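You operate a simulated robot arm through the tools that you are given. There is no shell and no other tool. Be economical: measure what you need, move in short steps, check, and stop when the job is done.

You are at the controls of a simulated robot arm. One attempt, no reset.

JOB
Open the black cabinet door c, take the bottle that says "Floor Cleaner" from the bare end of the dark worktop and put it on the upper shelf behind black cabinet door c and shut the c again. Then fetch the white mug and set it on the clear cover. Do these in the order given. Set down upright: what you pick out, white mug.

Only the result counts: the job must be done as asked and must still hold three seconds after the hand-in. Knocking over, shifting, dropping, spilling or breaking anything else fails it. A push-on lid holds only when it is set on centred and level and pressed home; a screw cap is set on level and turned clockwise until tight.

ROBOT AND FRAMES
A 7-joint arm with a two-finger parallel gripper on a trunk, on a base that drives. Base frame: it is fixed to the floor where the robot stands at the start and does not move with it; the origin is under the middle of the robot, x ahead of it, y to its left, z up; the surface under the hand at the start is at about z = 1050. Units: mm, rad, N and s.
Its first joint turns from -2.897 to 2.897 rad. Places, roughly: black cabinet door C [400, 500, 600]; clear cover [3000, -1750, 1000]; upper shelf behind black cabinet door c [600, 600, 600]; white mug [2750, -1750, 1000]. Payload 3.43 kg.
Tool frame: the origin (TCP) lies between the finger pads and is the grasp point; the fingertips stand 30 mm ahead of it; z points along the fingers, y is the line along which they close. The gripper opens to 94 mm. The fingers are 28 mm wide and 10 mm thick; the gripper's body (50 by 96 mm) begins 55 mm behind the TCP.
Orientation is that of the tool frame in the base frame, as a unit quaternion [x, y, z, w]. With the fingers straight down and closing along the base's y, the tool's x points along the base's -x, its y along +y and its z along -z.

CONTROLS
- The arm moves only by the tool nudge_tool. Its argument "increments" is text: rows parted by semicolons, each of 7 numbers parted by spaces: the shift along the tool's x, y, z in mm, then the turn, a rotation vector about the tool's x, y, z in degrees, then the gripper command, from -1 (shut) to 1 (fully open), values between in proportion. In form: dx dy dz wx wy wz jaw; .... A call has 1 to 12 rows; each row is the pose to reach, as a shift and turn from the pose commanded when the call began, along the tool's axes at that moment. A row lasts 0.2 s, in which the tool goes at most 50 mm and 0.15 rad; a call with a longer step from one row to the next is refused whole, and so is a gripper value outside its range. Where a pose cannot be reached the arm comes as near as it can. A force on the tool above 40 N (or 10 N above the force at the start of the call, whichever is more), or a blocked arm, ends the call early, and 0.2 s more pass. The fingers move at their own pace (about 45 mm/s each) and stop on an object; they squeeze with about 22 N. The grip force told is the motor's: it shows also when the fingers shut on nothing. Time passes only in rows, and 0.2 s behind the last, so rows that repeat a pose let the fingers close. It gives the time, the measured TCP pose, the force on the tool (base axes), the opening and the grip force at its end, in the units of the frame above (readings bear some noise), with the torque about the TCP (base axes, N m) and any sound that the robot's microphone picked up.
- Cameras (640 x 400 px; columns grow to the right, rows downward): "scene" is now at [17, 235.3, 1365.2]; the picture's right is [-0.00, -1.00, 0.00], its down [-0.76, 0.00, -0.65] and it looks along [0.65, -0.00, -0.76] (base axes); focal length 214 px, centre (320, 200). "wrist" rides on the gripper at [76, 14, -102] in the tool frame; the picture's right is [-0.18, 0.98, 0.00], its down [-0.75, -0.14, -0.64] and it looks along [-0.63, -0.12, 0.77] (tool axes); focal length 243 px, centre (320, 200).
- camera(camera): a new picture of that camera. No time passes.
- drive_base(legs): drives the robot by 1 to 6 legs, each [ahead, turn to the left] in mm and rad, along the robot's own axes; the way and the turn of a leg run together, so that a leg with both is an arc; at most 1500 mm and 3.142 rad a leg. The arm and the cameras ride along, it lands a little off, and it stops where it bumps. It gives what a move gives.
- aim_head(pan, tilt): turns the head with the scene camera to pan (to the left, within 2.094 rad either way) and tilt (down, from -0.506 to 1.204), counted from straight ahead of the robot. It gives what a move gives.
- point_at(camera, pixels): for up to 12 pixels [column, row] of the newest picture of that camera ("zoom" is the newest enlarged one), the place [x, y, z] in the base frame of the surface seen there, good to about 3 mm. No time passes.
- zoom(camera, box): a new picture of the part [left, top, right, bottom] of that camera's present view, enlarged. No time passes.
- job_done(): hands the job in; it is judged then, once.

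Keep the steps short. Do not move on a guess: measure, check each grasp and each placing, and mend mistakes. In all there are 110 turns and 82 pictures (those below and enlarged ones count). Leave the gripper open and the arm clear of the work at the hand-in unless told otherwise, and finish with a single line.

The tools are called after "Call:" by a JSON object that holds its "api" and its "payload". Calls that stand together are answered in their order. nudge_tool: Moves the arm, as the interface text tells. Its arguments: {"type":"object","properties":{"increments":{"type":"string"}},"required":["increments"]} The other tools are called the same way: drive_base (legs) drives the base; aim_head (pan, tilt) turns the head that bears the scene camera; camera (camera) takes a picture; point_at (camera, pixels) gives the place of the surface under pixels of a picture; zoom (camera, box) takes an enlarged picture of a part of a camera's view; job_done () hands the job in.

At the start:

```text
clock: 0.0
ee_pos: [495.0, 333.6, 1241.4]
orientation: [0.0, 1.0, 0.0, 0.0]
ft_force: [-0.7, -0.3, -0.1]
wrist_torque: [0.01, 0.01, 0.04]
grip_width: 94.2
grasp_force: 0.1
robot x, y, heading: [0.5, -1.4, -0.002]
head pan, tilt: [-0.003, 0.857]
```

scene: 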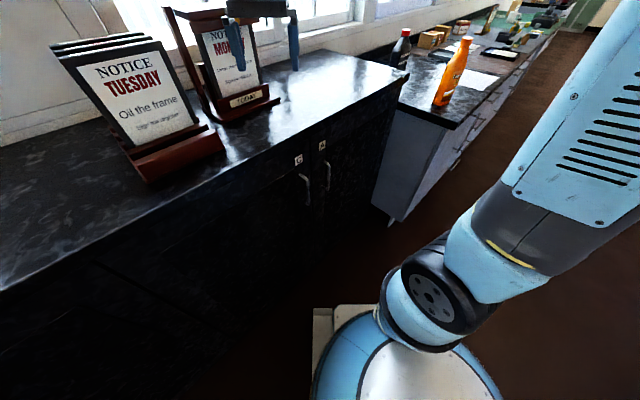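
wrist: 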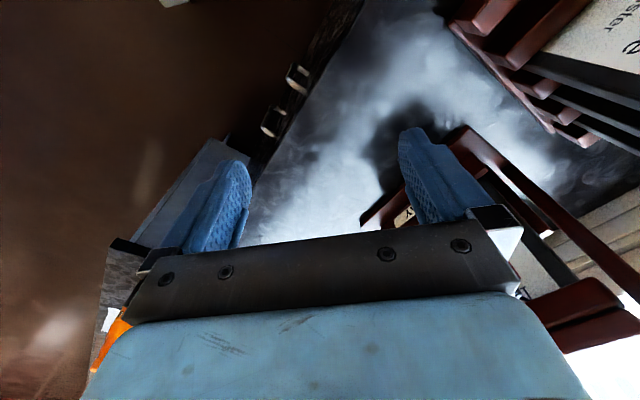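

I start by enlarging the cabinet doors and the two bottles on the worktop at the upper right.

Call:
{"api": "zoom", "payload": {"camera": "scene", "box": [240, 110, 420, 230]}}

Call:
{"api": "point_at", "payload": {"camera": "scene", "pixels": [[298, 160], [321, 145], [303, 178], [310, 200], [325, 165], [328, 188], [400, 48], [455, 70], [440, 103], [405, 83], [270, 160], [340, 125]]}}

Call:
{"api": "zoom", "payload": {"camera": "scene", "box": [370, 0, 600, 144]}}

```text
3.33 times, centred on (330, 170) of scene
```

zoom: 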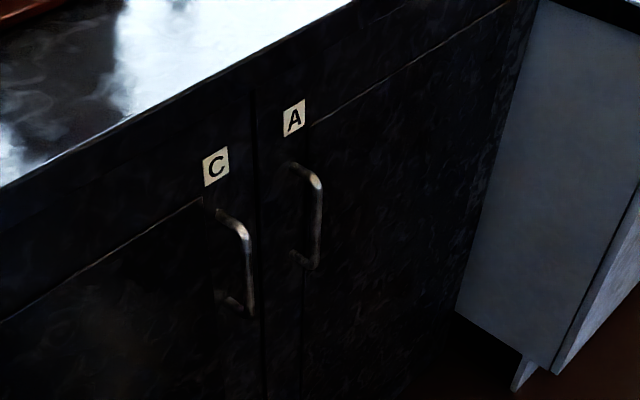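

```text
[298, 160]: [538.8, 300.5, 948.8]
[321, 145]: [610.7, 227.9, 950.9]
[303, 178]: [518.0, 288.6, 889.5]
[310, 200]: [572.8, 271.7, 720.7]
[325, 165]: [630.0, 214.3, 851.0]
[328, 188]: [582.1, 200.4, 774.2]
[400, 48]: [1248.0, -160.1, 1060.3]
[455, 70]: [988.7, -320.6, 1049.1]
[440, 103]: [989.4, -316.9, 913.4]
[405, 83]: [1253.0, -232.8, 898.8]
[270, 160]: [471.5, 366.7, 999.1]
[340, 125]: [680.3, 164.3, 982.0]
```

```text
2.78 times, centred on (485, 72) of scene
```

zoom: 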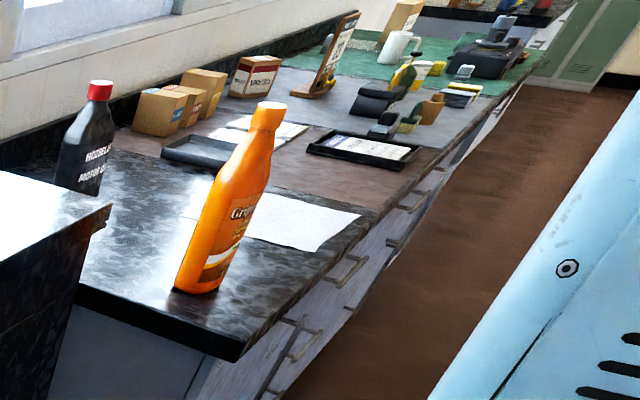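

The front of the cabinet runs at about 45°. Next I turn the head to face door C and see all of it.

Call:
{"api": "aim_head", "payload": {"pan": 0.6, "tilt": 1.1}}

Call:
{"api": "camera", "payload": {"camera": "scene"}}

```text
clock: 1.0
ee_pos: [494.1, 334.3, 1242.7]
orientation: [0.0, 1.0, 0.0, -0.001]
ft_force: [0.9, -0.4, -0.4]
wrist_torque: [-0.01, 0.01, 0.0]
grip_width: 93.8
grasp_force: 0.1
robot x, y, heading: [-1.1, 4.7, -0.003]
head pan, tilt: [0.6, 1.1]
```

```text
77 pictures are left
```

scene: 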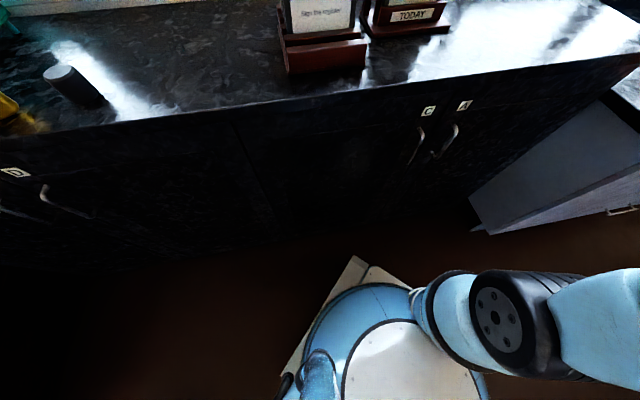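

I see door C from about column 240 to 430, with its handle at (415,145). I enlarge that area and measure the edges.

Call:
{"api": "zoom", "payload": {"camera": "scene", "box": [200, 70, 520, 270]}}

Call:
{"api": "point_at", "payload": {"camera": "scene", "pixels": [[420, 130], [416, 145], [411, 162], [240, 126], [430, 99], [250, 180], [380, 150], [360, 210], [280, 235], [122, 121], [500, 82], [590, 110]]}}

```text
2.00 times, centred on (360, 170) of scene
```

zoom: 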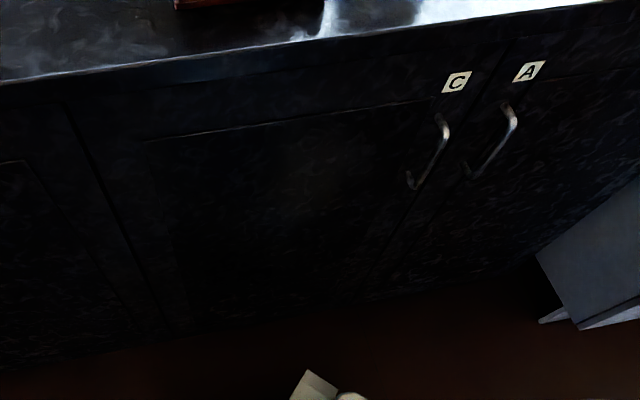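

```text
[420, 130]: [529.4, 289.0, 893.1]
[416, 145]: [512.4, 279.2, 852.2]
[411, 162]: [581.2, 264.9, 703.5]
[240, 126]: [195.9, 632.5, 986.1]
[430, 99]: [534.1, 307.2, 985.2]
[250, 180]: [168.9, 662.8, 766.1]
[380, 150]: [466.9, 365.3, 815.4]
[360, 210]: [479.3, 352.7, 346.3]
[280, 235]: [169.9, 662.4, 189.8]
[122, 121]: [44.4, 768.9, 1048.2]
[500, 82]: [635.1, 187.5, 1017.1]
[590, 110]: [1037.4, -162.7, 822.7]
```

The door face lies on the plane x+y≈832. Before I drive, I measure the robot's own base outline, the grey worktop's leg, the sign stands and the door seams.

Call:
{"api": "point_at", "payload": {"camera": "scene", "pixels": [[355, 258], [282, 385], [330, 340], [390, 288], [478, 395], [480, 229], [635, 205], [452, 95], [232, 122], [365, 60], [445, 22], [318, 375]]}}

Call:
{"api": "zoom", "payload": {"camera": "scene", "box": [380, 80, 500, 180]}}

```text
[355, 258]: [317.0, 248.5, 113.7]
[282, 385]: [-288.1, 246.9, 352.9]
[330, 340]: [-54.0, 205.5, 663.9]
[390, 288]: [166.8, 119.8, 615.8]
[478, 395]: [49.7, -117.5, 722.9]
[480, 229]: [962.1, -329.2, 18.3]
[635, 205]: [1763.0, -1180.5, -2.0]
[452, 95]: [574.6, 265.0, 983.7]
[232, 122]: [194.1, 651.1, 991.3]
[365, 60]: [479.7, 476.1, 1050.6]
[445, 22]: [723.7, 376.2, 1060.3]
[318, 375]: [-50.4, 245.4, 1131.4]
```

```text
4.00 times, centred on (440, 130) of scene
```

zoom: 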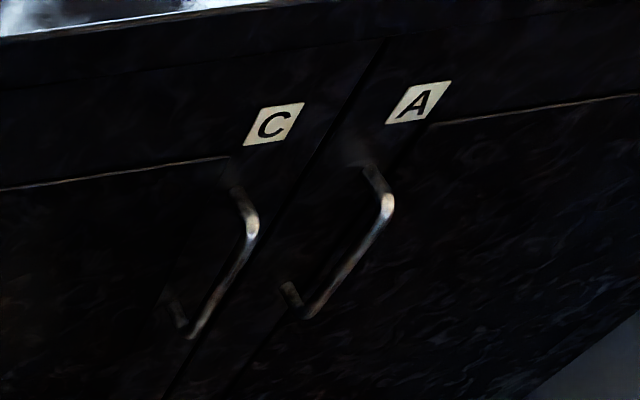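

The base plate reaches about (317,±248), the door hinge is near s≈-320 along the front, and the door is about 540 wide. To stay clear of the door's swing I move the robot 440 mm right along the front and turn it to face the cabinet.

Call:
{"api": "drive_base", "payload": {"legs": [[0, -0.782], [440, 0], [0, 1.57]]}}

Call:
{"api": "aim_head", "payload": {"pan": -0.2, "tilt": 0.85}}

Call:
{"api": "camera", "payload": {"camera": "scene"}}

```text
clock: 10.4
ee_pos: [420.8, 284.1, 1241.7]
orientation: [-0.377, 0.926, 0.0, 0.0]
ft_force: [-0.2, 1.5, 1.2]
wrist_torque: [-0.08, -0.05, 0.03]
grip_width: 93.8
grasp_force: 0.0
robot x, y, heading: [346.8, -349.4, 0.796]
head pan, tilt: [0.6, 1.1]
```

```text
clock: 11.5
ee_pos: [422.4, 285.4, 1242.8]
orientation: [-0.377, 0.926, 0.0, 0.0]
ft_force: [-0.1, 0.5, -0.1]
wrist_torque: [0.02, -0.02, 0.0]
grip_width: 94.2
grasp_force: 0.1
robot x, y, heading: [350.6, -348.8, 0.792]
head pan, tilt: [-0.201, 0.85]
```

```text
74 pictures are left
```

scene: 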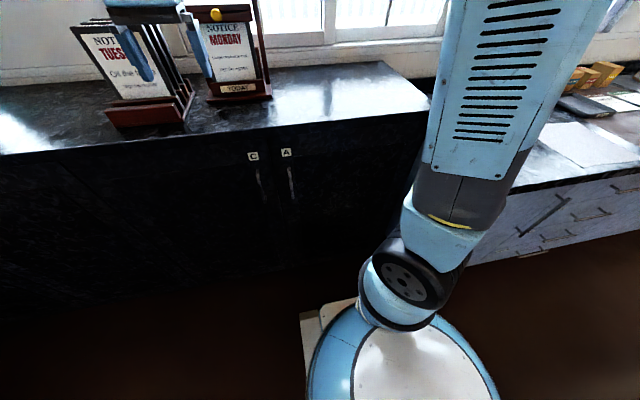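

The robot is now at (350,-349), clear of the swing. I zoom in on the C handle near (260,180).

Call:
{"api": "zoom", "payload": {"camera": "scene", "box": [220, 135, 340, 215]}}

```text
5.00 times, centred on (280, 175) of scene
```

zoom: 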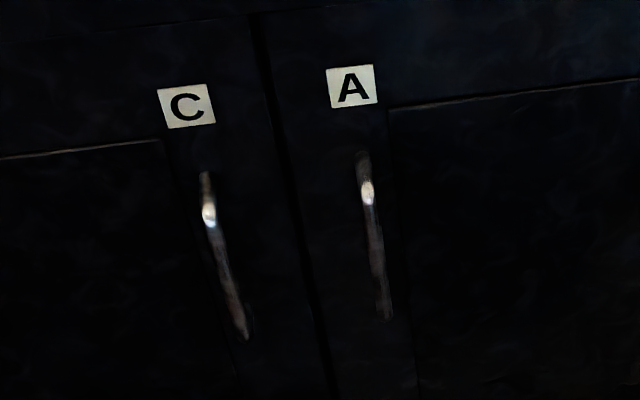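

I measure points along the handle, the seam and the door face in this enlarged picture.

Call:
{"api": "point_at", "payload": {"camera": "zoom", "pixels": [[204, 175], [209, 212], [217, 240], [224, 265], [231, 290], [240, 325], [243, 338], [215, 330], [185, 110], [268, 80], [80, 100], [80, 300]]}}

```text
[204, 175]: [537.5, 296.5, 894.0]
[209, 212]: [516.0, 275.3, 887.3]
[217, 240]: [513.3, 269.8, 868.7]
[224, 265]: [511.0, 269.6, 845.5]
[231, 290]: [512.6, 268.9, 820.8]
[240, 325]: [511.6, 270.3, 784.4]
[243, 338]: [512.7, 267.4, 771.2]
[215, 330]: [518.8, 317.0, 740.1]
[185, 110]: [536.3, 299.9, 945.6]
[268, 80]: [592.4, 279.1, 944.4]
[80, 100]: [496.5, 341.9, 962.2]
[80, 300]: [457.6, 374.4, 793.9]
```

The bar of handle C runs vertically at (512,269) from z 775 to 885, standing about 35 mm off the door. I bring the hand to a horizontal pose in front of it, about 120 mm short, pitching 90° on the way down.

Call:
{"api": "nudge_tool", "payload": {"increments": "14 -6.2 34 0 -7.5 0 1; 28 -12.4 68 0 -15 0 1; 42 -18.6 102 0 -22.5 0 1; 56 -24.8 136 0 -30 0 1; 70 -31 170 0 -37.5 0 1; 75 -37.2 204 0 -45 0 1; 75 -43.4 238 0 -52.5 0 1; 75 -49.6 272 0 -60 0 1; 75 -55.8 306 0 -67.5 0 1; 75 -62 340 0 -75 0 1; 75 -68.2 374 0 -82.5 0 1; 75 -74.8 408 0 -90 0 1"}}

Call:
{"api": "camera", "payload": {"camera": "scene"}}

Call:
{"api": "camera", "payload": {"camera": "wrist"}}

```text
clock: 14.1
ee_pos: [423.8, 255.1, 885.7]
orientation: [-0.274, 0.657, 0.26, 0.652]
ft_force: [0.4, 0.1, 0.4]
wrist_torque: [0.0, 0.0, 0.03]
grip_width: 94.0
grasp_force: 0.0
out of reach, approached as far as the arm can: row 10, 11, 12
robot x, y, heading: [349.1, -350.0, 0.791]
head pan, tilt: [-0.201, 0.85]
```

```text
72 pictures are left
```

scene: 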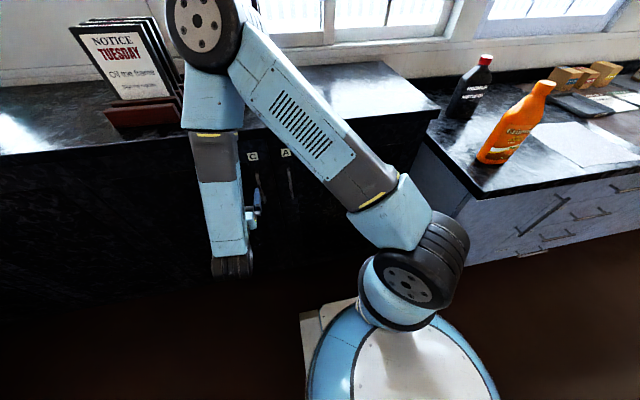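

```text
71 pictures are left
```

wrist: 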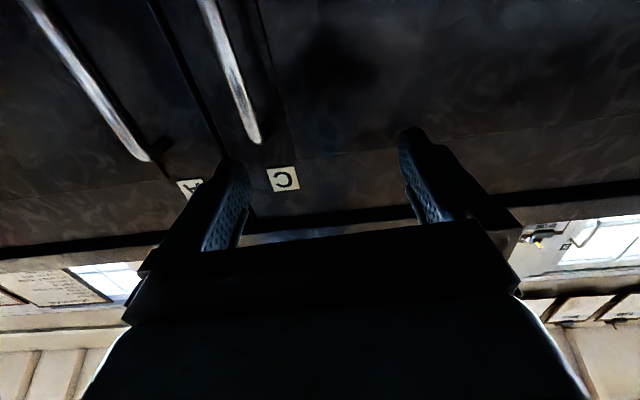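

The hand is level at n=480, s=119, z=886; the lower pose was just out of reach that close in. I shift it right to s=171 and lower it to z≈850, still short of the bar.

Call:
{"api": "nudge_tool", "payload": {"increments": "0 -25 8 0 0 0 1; 10 -52 15 0 0 0 1; 25 -52 18 0 0 0 1; 36 -52 20 0 0 0 1"}}

Call:
{"api": "camera", "payload": {"camera": "wrist"}}

```text
clock: 15.1
ee_pos: [472.1, 267.2, 875.3]
orientation: [-0.269, 0.655, 0.266, 0.654]
ft_force: [-0.2, -0.4, -0.6]
wrist_torque: [-0.03, 0.02, 0.01]
grip_width: 93.6
grasp_force: 0.0
out of reach, approached as far as the arm can: row 1, 2, 3, 4
robot x, y, heading: [349.6, -353.3, 0.792]
head pan, tilt: [-0.201, 0.85]
```

```text
70 pictures are left
```

wrist: 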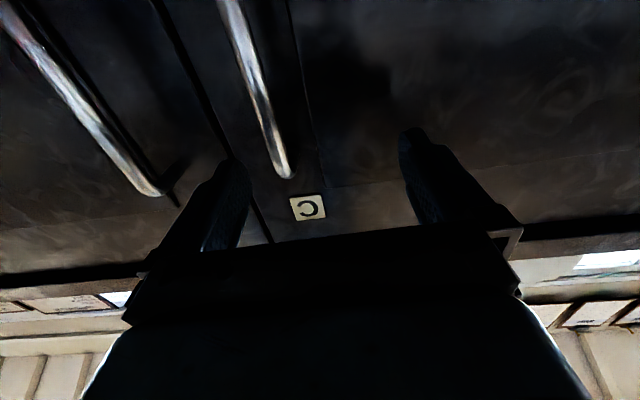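

Still not quite reachable with a level hand. I tilt the fingers 30° downward, which relaxes the arm, and move to s=171, z≈845.

Call:
{"api": "nudge_tool", "payload": {"increments": "0 -8 -10 0 8 0 1; 8 -14 -20 0 16 0 1; 16 -20 -25 0 24 0 1; 24 -27 -25 0 30 0 1; 30 -27 -25 0 30 0 1"}}

Call:
{"api": "camera", "payload": {"camera": "wrist"}}

```text
clock: 16.3
ee_pos: [472.7, 228.4, 850.4]
orientation: [-0.327, 0.802, 0.189, 0.462]
ft_force: [0.0, -0.3, -0.9]
wrist_torque: [0.0, -0.02, 0.0]
grip_width: 94.0
grasp_force: 0.1
robot x, y, heading: [349.6, -348.7, 0.794]
head pan, tilt: [-0.201, 0.85]
```

```text
69 pictures are left
```

wrist: 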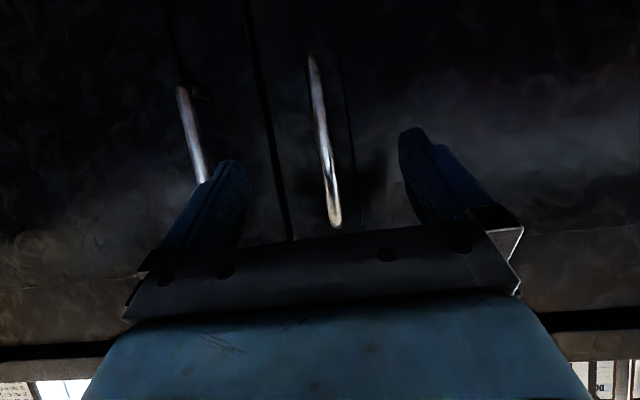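

The bar stands between the fingers (bar at about (325,150)). I go 50 mm forward and close on it.

Call:
{"api": "nudge_tool", "payload": {"increments": "-9 0 24 0 0 0 1; -18 0 47 0 0 0 1; -18 0 47 0 0 0 -1; -18 0 47 0 0 0 -1; -18 0 47 0 0 0 -1; -18 0 47 0 0 0 -1; -18 0 47 0 0 0 -1; -18 0 47 0 0 0 -1"}}

Call:
{"api": "camera", "payload": {"camera": "wrist"}}

```text
clock: 18.1
ee_pos: [507.1, 264.9, 839.2]
orientation: [-0.327, 0.802, 0.19, 0.463]
ft_force: [-19.1, 20.7, -2.3]
wrist_torque: [-0.69, 0.51, 0.39]
grip_width: 12.1
grasp_force: 38.4
robot x, y, heading: [348.7, -350.8, 0.787]
head pan, tilt: [-0.201, 0.85]
```

```text
68 pictures are left
```

wrist: 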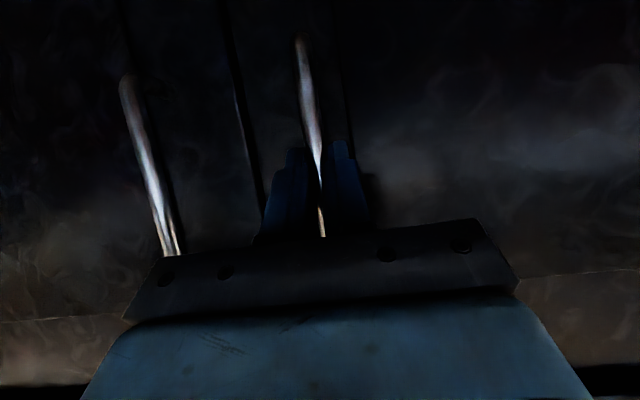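

The handle is gripped (width 12.1). I pull the door through the first 12° of its arc about the hinge at s≈-321.

Call:
{"api": "nudge_tool", "payload": {"increments": "6.5 3 -11 0 0 0 -1; 13 5 -22 0 0 0 -1; 19 7 -33 0 0 0 -1; 25.5 9 -44 0 0 0 -1; 32 11 -55 0 0 0 -1; 38 13 -66 0 0 0 -1; 51 19 -88 0 0 0 -1"}}

```text
clock: 19.4
ee_pos: [458.1, 226.1, 840.2]
orientation: [-0.325, 0.803, 0.184, 0.464]
ft_force: [1.5, -2.0, -11.4]
wrist_torque: [1.04, 0.56, -0.04]
grip_width: 12.1
grasp_force: 45.2
robot x, y, heading: [348.6, -348.6, 0.793]
head pan, tilt: [-0.201, 0.85]
stopped in row 6: the force on the tool passed its limit at 43 N (the readings are from after the stop); the commanded pose is now the measured one
```

The door follows: the TCP is on the arc at about 7°. I continue with slower rows to 25°.

Call:
{"api": "nudge_tool", "payload": {"increments": "7 3.5 -12.6 0 0 0 -1; 13.5 6.7 -23.4 0 0 0 -1; 20 10 -34 0 0 0 -1; 26 13.6 -45 0 0 0 -1; 32 17.6 -55.6 0 0 0 -1; 40 23.4 -69.6 0 0 0 -1; 48 29.8 -83.5 0 0 0 -1; 56 36.8 -97 0 0 0 -1; 64 44.3 -110.5 0 0 0 -1; 71 52 -123.6 0 0 0 -1"}}

```text
clock: 20.8
ee_pos: [383.6, 183.4, 841.0]
orientation: [-0.327, 0.803, 0.184, 0.463]
ft_force: [4.2, -7.4, -2.0]
wrist_torque: [1.24, 0.76, -0.12]
grip_width: 12.0
grasp_force: 45.3
robot x, y, heading: [347.0, -348.7, 0.795]
head pan, tilt: [-0.201, 0.85]
stopped in row 7: the force on the tool passed its limit at 42 N (the readings are from after the stop); the commanded pose is now the measured one
```

At 17° now, and still gripped. I continue on to 32°.

Call:
{"api": "nudge_tool", "payload": {"increments": "6.7 5.8 -11.6 0 0 0 -1; 12.6 11 -21.8 0 0 0 -1; 18.4 16.5 -32 0 0 0 -1; 24 22.3 -42 0 0 0 -1; 30 28.3 -51.8 0 0 0 -1; 35.5 34.7 -61.5 0 0 0 -1; 41 41.4 -71 0 0 0 -1; 48 50.7 -83.6 0 0 0 -1; 55 60.6 -95.9 0 0 0 -1"}}

Call:
{"api": "camera", "payload": {"camera": "scene"}}

```text
clock: 21.9
ee_pos: [335.1, 164.9, 840.8]
orientation: [-0.328, 0.803, 0.182, 0.464]
ft_force: [4.0, -12.6, -1.6]
wrist_torque: [1.32, 0.65, -0.21]
grip_width: 12.3
grasp_force: 44.7
robot x, y, heading: [347.9, -349.5, 0.795]
head pan, tilt: [-0.201, 0.85]
stopped in row 5: the force on the tool passed its limit at 42 N (the readings are from after the stop); the commanded pose is now the measured one
```

```text
67 pictures are left
```

scene: 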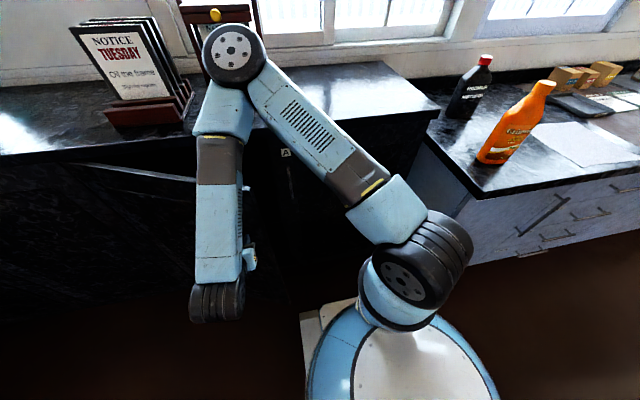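

The door stands at about 23°, enough to get behind its edge. I open the fingers part-way, back off the bar, swing right past the door's free edge (s≈174), and go forward behind it.

Call:
{"api": "nudge_tool", "payload": {"increments": "0 0 0 0 0 0 -0.15; 0 0 0 0 0 0 -0.15; 12.5 0 -21.6 0 0 0 -0.15; 25 0 -43 0 0 0 -0.15; 25 -45 -43 0 0 0 -1; 25 -90 -43 0 0 0 -1; 25 -138 -43 0 0 0 -1; 5 -138 -8 0 0 0 -1; -15 -138 30 0 0 0 -1; -36 -138 62 0 0 0 -1"}}

Call:
{"api": "camera", "payload": {"camera": "scene"}}

Call:
{"api": "camera", "payload": {"camera": "wrist"}}

```text
clock: 24.1
ee_pos: [445.6, 205.0, 829.8]
orientation: [-0.327, 0.803, 0.18, 0.464]
ft_force: [0.5, -0.5, -1.2]
wrist_torque: [-0.04, -0.03, -0.09]
grip_width: 0.0
grasp_force: 22.1
out of reach, approached as far as the arm can: row 3, 4, 5, 6, 7, 8, 9, 10
robot x, y, heading: [350.8, -353.5, 0.793]
head pan, tilt: [-0.201, 0.85]
```

```text
66 pictures are left
```

scene: 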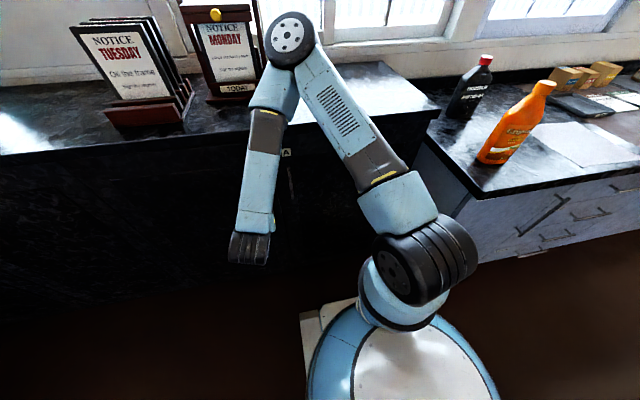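

```text
65 pictures are left
```

wrist: 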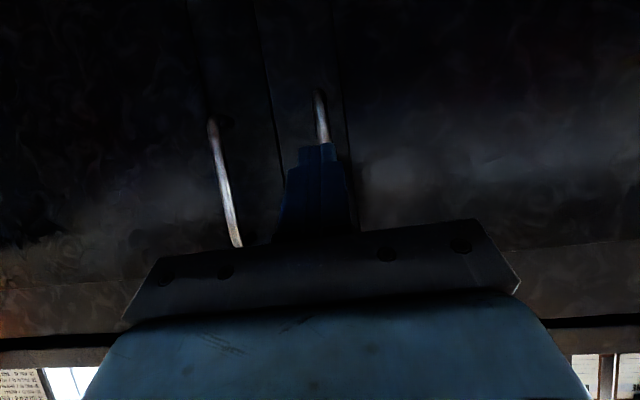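

The wrist view shows both handles close together, so the door may have fallen shut, and the sideways move was cut short. I check with an enlarged picture.

Call:
{"api": "zoom", "payload": {"camera": "wrist", "box": [120, 20, 480, 245]}}

Call:
{"api": "point_at", "payload": {"camera": "wrist", "pixels": [[320, 110], [324, 135], [220, 160], [300, 80], [420, 130], [550, 150], [240, 100]]}}

```text
1.78 times, centred on (300, 132) of wrist
```

zoom: 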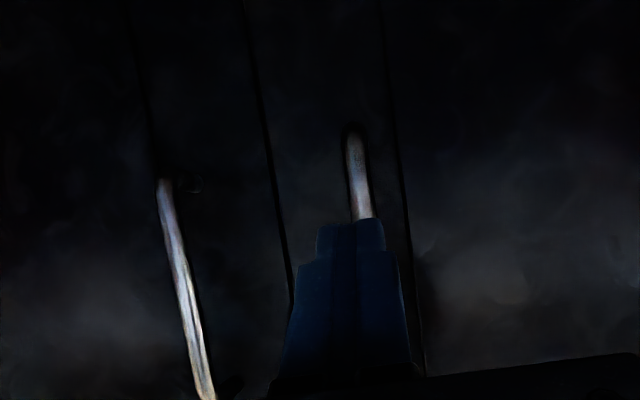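

```text
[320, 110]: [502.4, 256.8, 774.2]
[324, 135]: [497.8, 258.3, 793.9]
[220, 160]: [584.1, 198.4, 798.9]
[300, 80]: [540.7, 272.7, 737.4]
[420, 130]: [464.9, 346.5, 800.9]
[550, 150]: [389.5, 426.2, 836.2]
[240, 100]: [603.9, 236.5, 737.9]
```

Door C has been pushed nearly shut again: its bar is at n=535, about 2° open. The arm is too cramped here because the base is too close. I check the space behind the robot before backing up.

Call:
{"api": "aim_head", "payload": {"pan": 2.09, "tilt": 0.7}}

Call:
{"api": "camera", "payload": {"camera": "scene"}}

```text
clock: 26.2
ee_pos: [444.8, 204.3, 828.9]
orientation: [-0.328, 0.803, 0.181, 0.463]
ft_force: [0.3, 1.2, 0.2]
wrist_torque: [0.02, -0.01, -0.02]
grip_width: 0.0
grasp_force: 21.8
robot x, y, heading: [348.3, -352.5, 0.796]
head pan, tilt: [2.089, 0.7]
```

```text
63 pictures are left
```

scene: 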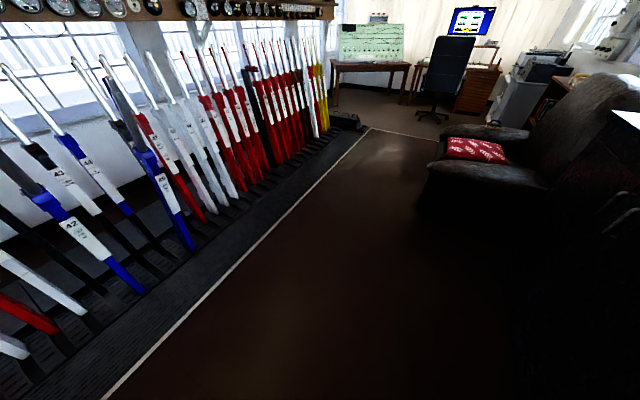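

Behind the robot is a frame of levers. I measure how far away its floor edge is.

Call:
{"api": "point_at", "payload": {"camera": "scene", "pixels": [[112, 385], [200, 300], [330, 170], [130, 280], [190, 240], [15, 340]]}}

```text
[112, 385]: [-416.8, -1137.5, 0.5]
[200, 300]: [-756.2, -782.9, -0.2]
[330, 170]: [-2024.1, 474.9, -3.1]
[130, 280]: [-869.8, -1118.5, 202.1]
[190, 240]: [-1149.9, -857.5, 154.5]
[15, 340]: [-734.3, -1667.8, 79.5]
```

The lever frame starts at n≈-1100, so there is plenty of room. I back up about 180 mm and shift about 160 mm left.

Call:
{"api": "drive_base", "payload": {"legs": [[-100, 0], [0, -1.1], [-170, 0], [0, 1.1]]}}

Call:
{"api": "aim_head", "payload": {"pan": -0.1, "tilt": 0.85}}

Call:
{"api": "camera", "payload": {"camera": "scene"}}

```text
clock: 34.7
ee_pos: [193.5, 185.8, 828.8]
orientation: [-0.337, 0.799, 0.187, 0.461]
ft_force: [1.1, 0.1, 0.0]
wrist_torque: [0.01, 0.01, 0.02]
grip_width: 0.0
grasp_force: 21.9
robot x, y, heading: [120.4, -378.6, 0.817]
head pan, tilt: [2.089, 0.7]
```

```text
clock: 36.8
ee_pos: [193.5, 185.4, 829.6]
orientation: [-0.337, 0.799, 0.187, 0.461]
ft_force: [-0.1, -0.3, -0.1]
wrist_torque: [0.0, -0.01, 0.03]
grip_width: 0.0
grasp_force: 22.1
robot x, y, heading: [122.3, -378.1, 0.818]
head pan, tilt: [-0.099, 0.85]
```

```text
62 pictures are left
```

scene: 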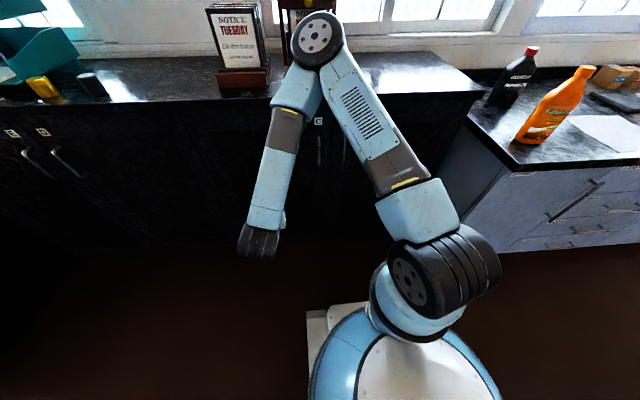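

The robot is now at n=-181, s=354, and the hand at n=268, s=6, with the bar still visible at (319,150). I move the open hand back in front of the C bar.

Call:
{"api": "nudge_tool", "payload": {"increments": "-17 -23 27 0 0 0 1; -34 -47 55 0 0 0 1; -51 -70 82 0 0 0 1; -68 -94 110 0 0 0 1; -85 -117 137 0 0 0 1; -103 -140 165 0 0 0 1; -120 -164 190 0 0 0 1; -120 -164 190 0 0 0 1"}}

Call:
{"api": "camera", "payload": {"camera": "wrist"}}

Call:
{"api": "point_at", "payload": {"camera": "wrist", "pixels": [[320, 100], [325, 150], [330, 180]]}}

```text
clock: 38.6
ee_pos: [467.2, 234.0, 839.1]
orientation: [-0.338, 0.8, 0.187, 0.46]
ft_force: [-0.5, 0.2, -0.8]
wrist_torque: [-0.04, 0.02, -0.02]
grip_width: 94.0
grasp_force: 0.1
out of reach, approached as far as the arm can: row 3
robot x, y, heading: [122.2, -384.2, 0.821]
head pan, tilt: [-0.099, 0.85]
```

```text
61 pictures are left
```

wrist: 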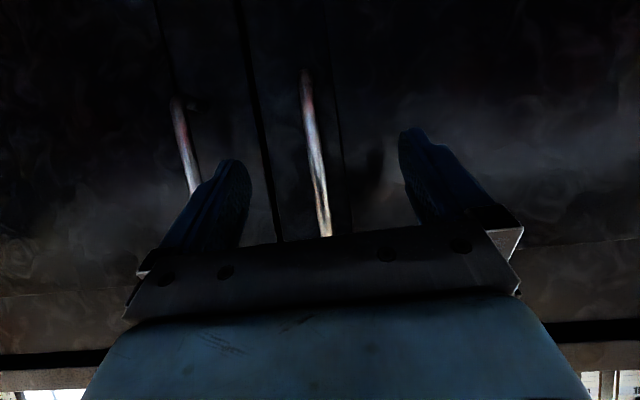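

```text
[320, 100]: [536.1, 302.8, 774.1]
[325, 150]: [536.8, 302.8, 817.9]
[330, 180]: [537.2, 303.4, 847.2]
```

The bar is again centred between the fingers. I advance 45 mm and close.

Call:
{"api": "nudge_tool", "payload": {"increments": "-11 -3 20 0 0 0 1; -22 -4 39 0 0 0 1; -22 -4 39 0 0 0 -1; -22 -4 39 0 0 0 -1; -22 -4 39 0 0 0 -1; -22 -4 39 0 0 0 -1; -22 -4 39 0 0 0 -1; -22 -4 39 0 0 0 -1"}}

```text
clock: 40.4
ee_pos: [505.3, 260.1, 840.5]
orientation: [-0.336, 0.8, 0.186, 0.46]
ft_force: [0.6, -0.4, -0.8]
wrist_torque: [0.95, 0.72, -0.02]
grip_width: 12.0
grasp_force: 38.8
robot x, y, heading: [121.2, -380.2, 0.819]
head pan, tilt: [-0.099, 0.85]
```

The bar is gripped (width 12). I pull along the arc slowly.

Call:
{"api": "nudge_tool", "payload": {"increments": "4 0.7 -7.5 0 0 0 -1; 8.5 1.9 -15 0 0 0 -1; 12.7 3 -22 0 0 0 -1; 19 5 -33 0 0 0 -1; 25.5 7.2 -44 0 0 0 -1; 31.7 9.8 -55 0 0 0 -1; 38 12.7 -66 0 0 0 -1; 44.3 16 -76.7 0 0 0 -1; 50.5 19.5 -87.5 0 0 0 -1; 56.7 23.5 -98 0 0 0 -1; 62.7 27.6 -108.7 0 0 0 -1"}}

```text
clock: 42.3
ee_pos: [429.3, 204.2, 839.3]
orientation: [-0.334, 0.8, 0.185, 0.462]
ft_force: [4.8, -8.1, 5.5]
wrist_torque: [0.95, 0.94, -0.25]
grip_width: 12.3
grasp_force: 45.4
out of reach, approached as far as the arm can: row 9
robot x, y, heading: [122.3, -381.3, 0.815]
head pan, tilt: [-0.099, 0.85]
stopped in row 9: the force on the tool passed its limit at 46 N (the readings are from after the stop); the commanded pose is now the measured one
```

At about 12°. I carry on in the same slow way toward 28°.

Call:
{"api": "nudge_tool", "payload": {"increments": "6 5.3 -10.4 0 0 0 -1; 12 9.3 -21 0 0 0 -1; 18 14 -31.4 0 0 0 -1; 24 19 -42 0 0 0 -1; 30 24 -52.3 0 0 0 -1; 36 29 -62.4 0 0 0 -1; 42 35 -72.7 0 0 0 -1; 47.7 41 -82.7 0 0 0 -1; 53.5 47 -92.7 0 0 0 -1; 59 53 -102 0 0 0 -1; 64.5 60 -111.7 0 0 0 -1"}}

```text
clock: 42.6
ee_pos: [425.5, 203.3, 840.2]
orientation: [-0.332, 0.801, 0.18, 0.464]
ft_force: [6.8, -10.4, 6.8]
wrist_torque: [0.89, 0.92, -0.3]
grip_width: 12.1
grasp_force: 45.8
out of reach, approached as far as the arm can: row 1
robot x, y, heading: [122.7, -382.2, 0.815]
head pan, tilt: [-0.099, 0.85]
stopped in row 1: the force on the tool passed its limit at 50 N (the readings are from after the stop); the commanded pose is now the measured one
```

The arm hits a joint limit here at this pitch. I steepen the tilt to about 50° while the pads pivot on the bar.

Call:
{"api": "nudge_tool", "payload": {"increments": "0 0 0 0 5 0 -1; 0 0 0 0 10 0 -1; 0 0 0 0 15 0 -1; 0 0 0 0 20 0 -1; 0 0 0 0 25 0 -1"}}

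```text
clock: 43.9
ee_pos: [425.2, 204.9, 838.6]
orientation: [-0.365, 0.882, 0.105, 0.279]
ft_force: [3.4, -5.6, 16.3]
wrist_torque: [1.8, -0.17, -0.14]
grip_width: 12.3
grasp_force: 45.7
robot x, y, heading: [120.8, -381.7, 0.819]
head pan, tilt: [-0.099, 0.85]
```

The pads pivoted fine and the tilt is now about 55°. I continue the pull.

Call:
{"api": "nudge_tool", "payload": {"increments": "9.9 3.3 -6.8 0 0 0 -1; 19.7 7.3 -13.7 0 0 0 -1; 29.6 11.4 -20.5 0 0 0 -1; 39.5 16 -27.3 0 0 0 -1; 49.3 20.8 -34 0 0 0 -1; 59 26 -41 0 0 0 -1; 69 31.5 -47.8 0 0 0 -1; 78.5 37.3 -54.3 0 0 0 -1; 88 43.3 -61 0 0 0 -1; 97 49.7 -67 0 0 0 -1; 106 56.4 -73.4 0 0 0 -1"}}

```text
clock: 44.7
ee_pos: [388.3, 185.1, 839.6]
orientation: [-0.363, 0.883, 0.102, 0.28]
ft_force: [4.7, -9.5, 9.5]
wrist_torque: [0.68, 0.98, -0.23]
grip_width: 12.1
grasp_force: 44.6
robot x, y, heading: [118.5, -379.4, 0.816]
head pan, tilt: [-0.099, 0.85]
stopped in row 4: the force on the tool passed its limit at 43 N (the readings are from after the stop); the commanded pose is now the measured one
```

The grip still holds, at about 17°. The stops seem to depend on speed, so I go at 7 mm a row.

Call:
{"api": "nudge_tool", "payload": {"increments": "5.3 2.5 -3.7 0 0 0 -1; 10.7 5.1 -7.4 0 0 0 -1; 16 7.8 -11 0 0 0 -1; 21.2 10.5 -14.7 0 0 0 -1; 26.3 13.4 -18.2 0 0 0 -1; 31.6 16.4 -21.9 0 0 0 -1; 36.8 19.4 -25.5 0 0 0 -1; 41.9 22.5 -29 0 0 0 -1; 46.9 25.8 -32.4 0 0 0 -1; 52 29.1 -36 0 0 0 -1; 57 32.5 -39.5 0 0 0 -1; 62 35.9 -42.9 0 0 0 -1"}}

```text
clock: 46.4
ee_pos: [343.4, 166.2, 839.1]
orientation: [-0.363, 0.884, 0.099, 0.279]
ft_force: [3.0, -9.1, 4.0]
wrist_torque: [0.8, 0.82, -0.16]
grip_width: 12.1
grasp_force: 45.5
out of reach, approached as far as the arm can: row 8
robot x, y, heading: [123.5, -382.9, 0.816]
head pan, tilt: [-0.099, 0.85]
stopped in row 8: the force on the tool passed its limit at 44 N (the readings are from after the stop); the commanded pose is now the measured one
```

At about 23° the arm again reaches its limit. I let go, lift the hand straight up off the bar and above the door, so I can come down behind the door and push it open from the inside.

Call:
{"api": "nudge_tool", "payload": {"increments": "0 0 0 0 0 0 -0.2; 0 0 0 0 0 0 -0.2; -10 0 -15 0 0 0 -0.2; -23 0 -33 0 0 0 -0.2; -45 0 -66 0 0 0 -0.2; -68 0 -99 0 0 0 -0.2; -91 0 -131 0 0 0 -0.2; -114 0 -164 0 0 0 -1; -125 0 -181 0 0 0 -1"}}

Call:
{"api": "camera", "payload": {"camera": "scene"}}

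Call:
{"api": "camera", "payload": {"camera": "wrist"}}

```text
clock: 48.4
ee_pos: [338.6, 173.3, 1059.8]
orientation: [-0.363, 0.884, 0.099, 0.279]
ft_force: [0.1, -0.6, -0.5]
wrist_torque: [0.01, -0.02, 0.0]
grip_width: 0.0
grasp_force: 12.2
robot x, y, heading: [119.4, -381.3, 0.814]
head pan, tilt: [-0.099, 0.85]
```

```text
60 pictures are left
```

scene: 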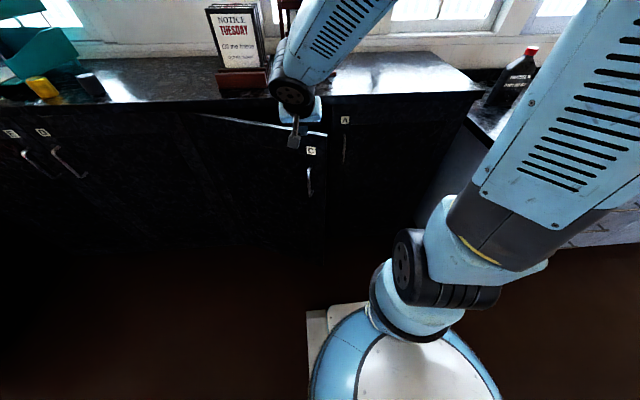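

```text
59 pictures are left
```

wrist: 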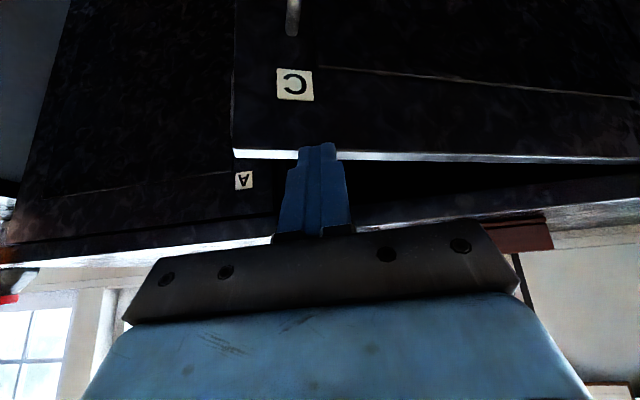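

The door stays ajar and its top edge shows clearly. I measure that edge and the worktop's front edge.

Call:
{"api": "point_at", "payload": {"camera": "wrist", "pixels": [[245, 153], [270, 154], [400, 157], [550, 160], [236, 145], [400, 162], [245, 178], [230, 240], [450, 213]]}}

Call:
{"api": "zoom", "payload": {"camera": "scene", "box": [180, 80, 380, 205]}}

```text
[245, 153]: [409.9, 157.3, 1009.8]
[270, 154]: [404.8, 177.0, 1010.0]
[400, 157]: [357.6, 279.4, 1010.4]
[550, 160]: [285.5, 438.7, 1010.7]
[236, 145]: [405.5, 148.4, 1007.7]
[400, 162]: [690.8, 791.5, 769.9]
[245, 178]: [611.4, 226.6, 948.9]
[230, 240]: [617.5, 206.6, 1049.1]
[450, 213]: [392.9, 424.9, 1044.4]
```

```text
3.20 times, centred on (280, 142) of scene
```

zoom: 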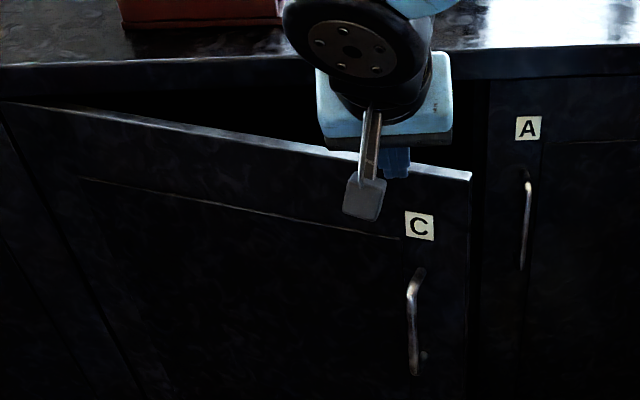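

The door's top is at z=1010 with its free edge at n≈391, s≈182, and the worktop edge is at n≈580. I bring the hand over the door to n=510 and turn it straight down.

Call:
{"api": "nudge_tool", "payload": {"increments": "-27.8 1 -5 0 0 0 -1; -61 3 11.9 0 8 0 -1; -91.5 5 32.9 0 16 0 -1; -122 5 53.9 0 24 0 -1; -136 5 63.6 0 32 0 -1; -136 5 63.6 0 34 0 -1"}}

Call:
{"api": "camera", "payload": {"camera": "wrist"}}

```text
clock: 49.8
ee_pos: [441.1, 279.0, 1083.0]
orientation: [-0.376, 0.926, -0.011, 0.006]
ft_force: [-0.2, -1.1, 0.3]
wrist_torque: [-0.01, 0.0, -0.02]
grip_width: 0.2
grasp_force: 22.7
robot x, y, heading: [119.2, -381.8, 0.817]
head pan, tilt: [-0.099, 0.85]
```

```text
57 pictures are left
```

wrist: 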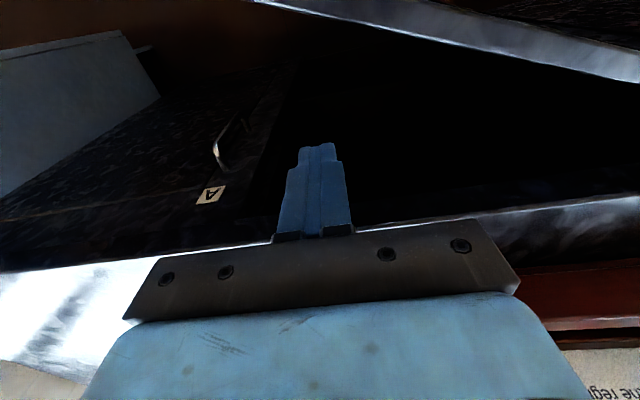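

The hand points straight down between the door and the worktop. I lower it 125 mm and begin pushing the door's inner face outward.

Call:
{"api": "nudge_tool", "payload": {"increments": "0 0 35 0 0 0 -1; 0 0 70 0 0 0 -1; 0 0 105 0 0 0 -1; 0 0 125 0 0 0 -1; 19 2 125 0 0 0 -1; 37 10 125 0 0 0 -1; 50 15 125 0 0 0 -1; 63 19 125 0 0 0 -1; 76 23 125 0 0 0 -1; 88 28 125 0 0 0 -1; 99 33 125 0 0 0 -1; 110 38 125 0 0 0 -1"}}

```text
clock: 52.4
ee_pos: [339.8, 227.3, 958.2]
orientation: [-0.375, 0.927, -0.011, 0.009]
ft_force: [0.0, -0.6, 0.0]
wrist_torque: [0.0, 0.01, 0.01]
grip_width: 0.0
grasp_force: 21.8
robot x, y, heading: [118.6, -382.7, 0.817]
head pan, tilt: [-0.099, 0.85]
```

No resistance and the door swings. I continue along the arc to about 60°.

Call:
{"api": "nudge_tool", "payload": {"increments": "18 10 0 0 0 0 -1; 35.5 20.7 0 0 0 0 -1; 52 31 0 0 0 0 -1; 68 41.6 0 0 0 0 -1; 83 53.5 0 0 0 0 -1; 98 65.6 0 0 0 0 -1; 112 78.5 0 0 0 0 -1; 126 91.6 0 0 0 0 -1; 139 105.5 0 0 0 0 -1; 152 120 0 0 0 0 -1; 164 135 0 0 0 0 -1; 175 151 0 0 0 0 -1"}}

Call:
{"api": "camera", "payload": {"camera": "scene"}}

```text
clock: 54.1
ee_pos: [196.0, 207.3, 956.4]
orientation: [-0.376, 0.927, -0.009, 0.009]
ft_force: [0.1, -0.2, -0.1]
wrist_torque: [-0.01, 0.01, 0.01]
grip_width: 0.0
grasp_force: 22.1
robot x, y, heading: [120.5, -382.9, 0.815]
head pan, tilt: [-0.099, 0.85]
stopped in row 8: the force on the tool passed its limit at 43 N (the readings are from after the stop); the commanded pose is now the measured one
```

```text
56 pictures are left
```

scene: 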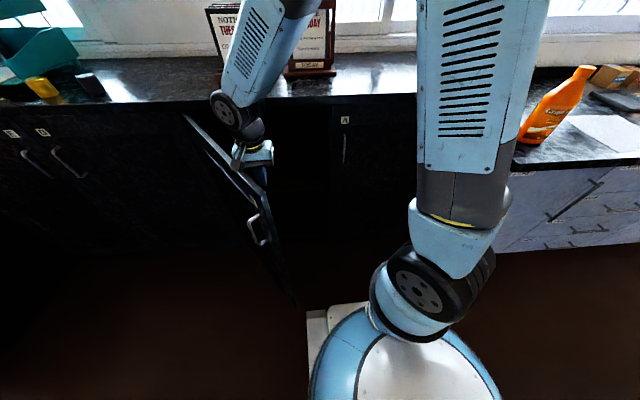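

The door is about 50° open. I keep pushing to about 70°.

Call:
{"api": "nudge_tool", "payload": {"increments": "10 4 0 0 0 0 -1; 20 14 0 0 0 0 -1; 29 24 0 0 0 0 -1; 38 34 0 0 0 0 -1; 47 46 0 0 0 0 -1; 55 58 0 0 0 0 -1; 63 70 0 0 0 0 -1; 70 82 0 0 0 0 -1; 77 95 0 0 0 0 -1; 84 109 0 0 0 0 -1; 91 122 0 0 0 0 -1; 97 131 0 0 0 0 -1"}}

```text
clock: 55.8
ee_pos: [106.4, 214.4, 955.6]
orientation: [-0.373, 0.928, -0.007, 0.009]
ft_force: [0.5, -0.8, 2.3]
wrist_torque: [0.04, 0.1, 0.02]
grip_width: 0.0
grasp_force: 21.7
robot x, y, heading: [119.7, -377.6, 0.817]
head pan, tilt: [-0.099, 0.85]
stopped in row 8: the force on the tool passed its limit at 44 N (the readings are from after the stop); the commanded pose is now the measured one
```

At about 60°. I push on toward 90°.

Call:
{"api": "nudge_tool", "payload": {"increments": "7 9 0 0 0 0 -1; 14 18.5 0 0 0 0 -1; 21 28 0 0 0 0 -1; 27 39 0 0 0 0 -1; 33 50 0 0 0 0 -1; 39 62 0 0 0 0 -1; 44 74 0 0 0 0 -1; 49 86 0 0 0 0 -1; 53 98 0 0 0 0 -1; 57 110 0 0 0 0 -1; 61 123 0 0 0 0 -1; 64 135 0 0 0 0 -1"}}

```text
clock: 57.0
ee_pos: [48.3, 229.4, 956.4]
orientation: [-0.373, 0.928, -0.003, 0.01]
ft_force: [-0.1, 0.1, -0.5]
wrist_torque: [-0.03, -0.02, 0.04]
grip_width: 0.0
grasp_force: 22.3
robot x, y, heading: [123.0, -383.5, 0.818]
head pan, tilt: [-0.099, 0.85]
stopped in row 6: the force on the tool passed its limit at 44 N (the readings are from after the stop); the commanded pose is now the measured one
```

At about 69°. Another push, slower.

Call:
{"api": "nudge_tool", "payload": {"increments": "5 9 0 0 0 0 -1; 10 18 0 0 0 0 -1; 15 27 0 0 0 0 -1; 19 37 0 0 0 0 -1; 22.6 46 0 0 0 0 -1; 26 56 0 0 0 0 -1; 29 65 0 0 0 0 -1; 31 74 0 0 0 0 -1; 33.4 83 0 0 0 0 -1; 36 93 0 0 0 0 -1; 38 103 0 0 0 0 -1; 40 112 0 0 0 0 -1"}}

Call:
{"api": "camera", "payload": {"camera": "scene"}}

```text
clock: 59.1
ee_pos: [-37.0, 272.2, 955.3]
orientation: [-0.371, 0.928, -0.002, 0.01]
ft_force: [-0.6, 0.1, -0.3]
wrist_torque: [0.03, 0.01, -0.03]
grip_width: 0.0
grasp_force: 22.6
robot x, y, heading: [119.7, -380.6, 0.815]
head pan, tilt: [-0.099, 0.85]
stopped in row 10: the force on the tool passed its limit at 41 N (the readings are from after the stop); the commanded pose is now the measured one
```

```text
55 pictures are left
```

scene: 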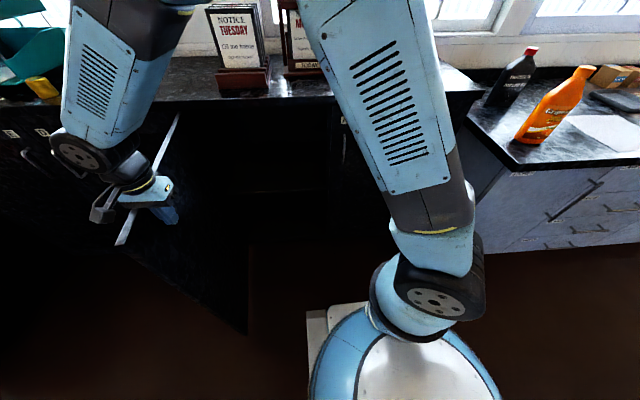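

The door stands at about 81°, wide enough. I raise the hand above the door and clear it to the right, then look inside the cabinet.

Call:
{"api": "nudge_tool", "payload": {"increments": "0 -15 -10 0 0 0 -1; 0 -25 -50 0 0 0 -1; 0 -30 -95 0 0 0 -1; 0 -35 -140 0 0 0 -1; 0 -70 -175 0 0 0 0; 0 -115 -190 0 0 0 1; 0 -160 -200 0 0 0 1; 0 -205 -200 0 0 0 1; 0 -250 -200 0 0 0 1"}}

Call:
{"api": "aim_head", "payload": {"pan": 0.1, "tilt": 0.75}}

Call:
{"api": "camera", "payload": {"camera": "scene"}}

```text
clock: 61.1
ee_pos: [131.2, 90.1, 1159.3]
orientation: [-0.371, 0.929, -0.003, 0.009]
ft_force: [-0.3, 0.8, -0.2]
wrist_torque: [-0.06, -0.03, -0.01]
grip_width: 94.2
grasp_force: 0.0
robot x, y, heading: [117.9, -379.0, 0.815]
head pan, tilt: [-0.099, 0.85]
```

```text
clock: 61.9
ee_pos: [130.4, 89.5, 1159.1]
orientation: [-0.372, 0.928, -0.001, 0.01]
ft_force: [1.2, 0.2, 0.0]
wrist_torque: [-0.01, 0.01, 0.02]
grip_width: 93.9
grasp_force: 0.0
robot x, y, heading: [118.4, -378.4, 0.814]
head pan, tilt: [0.099, 0.75]
```

```text
54 pictures are left
```

scene: 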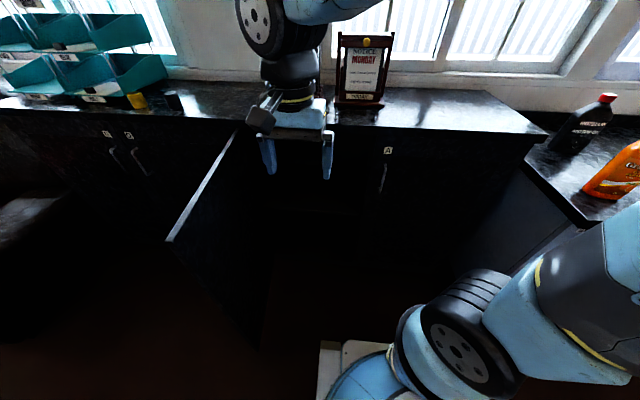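

The inside is dark. I enlarge it and measure points to find the shelf.

Call:
{"api": "zoom", "payload": {"camera": "scene", "box": [220, 120, 400, 240]}}

Call:
{"api": "point_at", "payload": {"camera": "scene", "pixels": [[300, 190], [300, 205], [300, 215], [300, 230], [300, 245], [345, 180], [345, 200], [345, 220], [270, 190], [270, 210], [178, 232], [232, 140]]}}

```text
3.33 times, centred on (310, 180) of scene
```

zoom: 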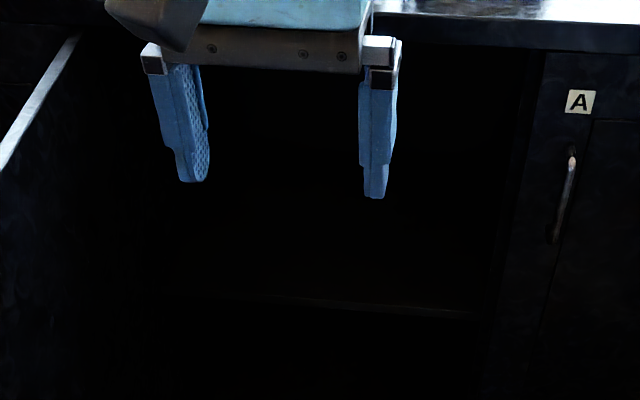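

```text
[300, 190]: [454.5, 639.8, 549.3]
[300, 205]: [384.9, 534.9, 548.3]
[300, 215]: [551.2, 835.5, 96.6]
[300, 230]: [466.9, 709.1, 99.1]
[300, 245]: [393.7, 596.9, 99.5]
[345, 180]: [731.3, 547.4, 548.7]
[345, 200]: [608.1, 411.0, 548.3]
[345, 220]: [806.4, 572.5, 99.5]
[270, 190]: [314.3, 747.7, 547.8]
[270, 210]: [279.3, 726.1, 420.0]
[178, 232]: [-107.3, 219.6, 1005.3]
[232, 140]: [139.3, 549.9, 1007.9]
```

The upper shelf's surface is at z≈548 and it looks empty. Next I look at the two bottles on the dark worktop to read their labels.

Call:
{"api": "aim_head", "payload": {"pan": -0.7, "tilt": 0.6}}

Call:
{"api": "camera", "payload": {"camera": "scene"}}

```text
clock: 63.0
ee_pos: [130.4, 90.5, 1159.9]
orientation: [-0.371, 0.929, -0.002, 0.009]
ft_force: [-0.1, -0.2, 0.2]
wrist_torque: [0.0, 0.02, -0.02]
grip_width: 94.1
grasp_force: 0.0
robot x, y, heading: [119.6, -380.1, 0.815]
head pan, tilt: [-0.7, 0.6]
```

```text
52 pictures are left
```

scene: 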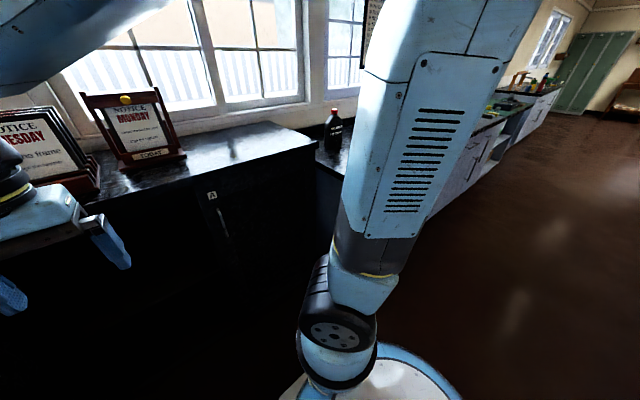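

The arm hides the orange bottle from here. I turn to face along +x and drive 200 mm ahead, which brings the orange bottle at (989,-318) within reach.

Call:
{"api": "drive_base", "payload": {"legs": [[0, -0.815], [190, 0]]}}

Call:
{"api": "aim_head", "payload": {"pan": -0.3, "tilt": 0.6}}

Call:
{"api": "camera", "payload": {"camera": "scene"}}

```text
clock: 67.0
ee_pos: [661.0, -69.8, 1159.1]
orientation: [0.032, 0.999, -0.006, 0.009]
ft_force: [-0.2, -0.9, -0.3]
wrist_torque: [0.03, -0.03, -0.02]
grip_width: 93.9
grasp_force: 0.1
robot x, y, heading: [309.5, -350.9, -0.0]
head pan, tilt: [-0.7, 0.6]
```

```text
clock: 67.8
ee_pos: [661.4, -68.9, 1159.3]
orientation: [0.031, 0.999, -0.006, 0.008]
ft_force: [0.1, 0.0, 0.2]
wrist_torque: [0.0, 0.0, 0.02]
grip_width: 94.1
grasp_force: 0.0
robot x, y, heading: [309.3, -353.1, -0.006]
head pan, tilt: [-0.3, 0.6]
```

```text
51 pictures are left
```

scene: 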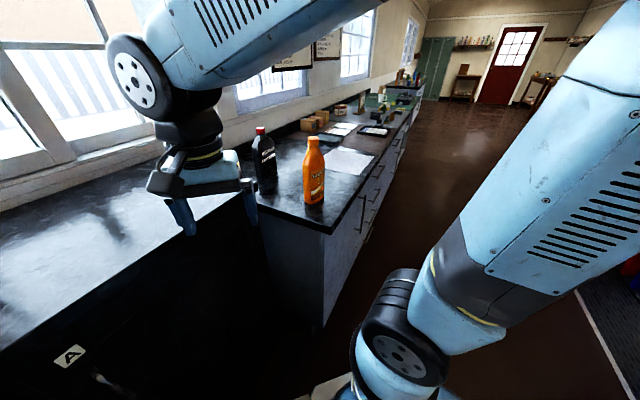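

Now both bottles can be seen, the orange one at (314,170) and the black one at (264,160). I enlarge them.

Call:
{"api": "zoom", "payload": {"camera": "scene", "box": [240, 115, 368, 215]}}

Call:
{"api": "point_at", "payload": {"camera": "zoom", "pixels": [[365, 120], [375, 190], [320, 250], [370, 260], [420, 250], [370, 320], [330, 325], [365, 375], [360, 440], [420, 440], [130, 70], [300, 420]]}}

```text
4.00 times, centred on (304, 165) of scene
```

zoom: 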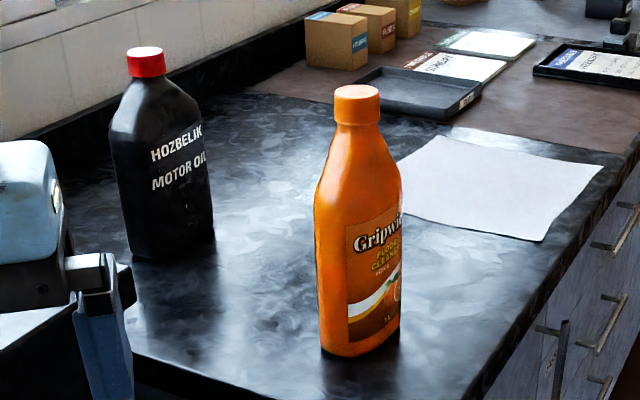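

```text
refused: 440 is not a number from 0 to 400
```

The orange bottle reads "Gripwi… Floor Cleaner", so that is the one. I measure it.

Call:
{"api": "point_at", "payload": {"camera": "zoom", "pixels": [[357, 90], [357, 105], [330, 180], [318, 220], [360, 220], [398, 205], [398, 330], [325, 340], [362, 345], [362, 310], [440, 360], [150, 250]]}}

```text
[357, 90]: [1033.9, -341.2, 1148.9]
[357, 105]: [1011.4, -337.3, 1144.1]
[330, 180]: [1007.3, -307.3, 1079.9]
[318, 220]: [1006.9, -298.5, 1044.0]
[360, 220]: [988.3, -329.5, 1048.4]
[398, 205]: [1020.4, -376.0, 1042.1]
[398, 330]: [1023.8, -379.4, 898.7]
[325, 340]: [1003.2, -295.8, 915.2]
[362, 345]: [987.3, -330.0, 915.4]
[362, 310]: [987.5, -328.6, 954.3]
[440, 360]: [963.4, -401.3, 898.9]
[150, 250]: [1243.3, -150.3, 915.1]
```

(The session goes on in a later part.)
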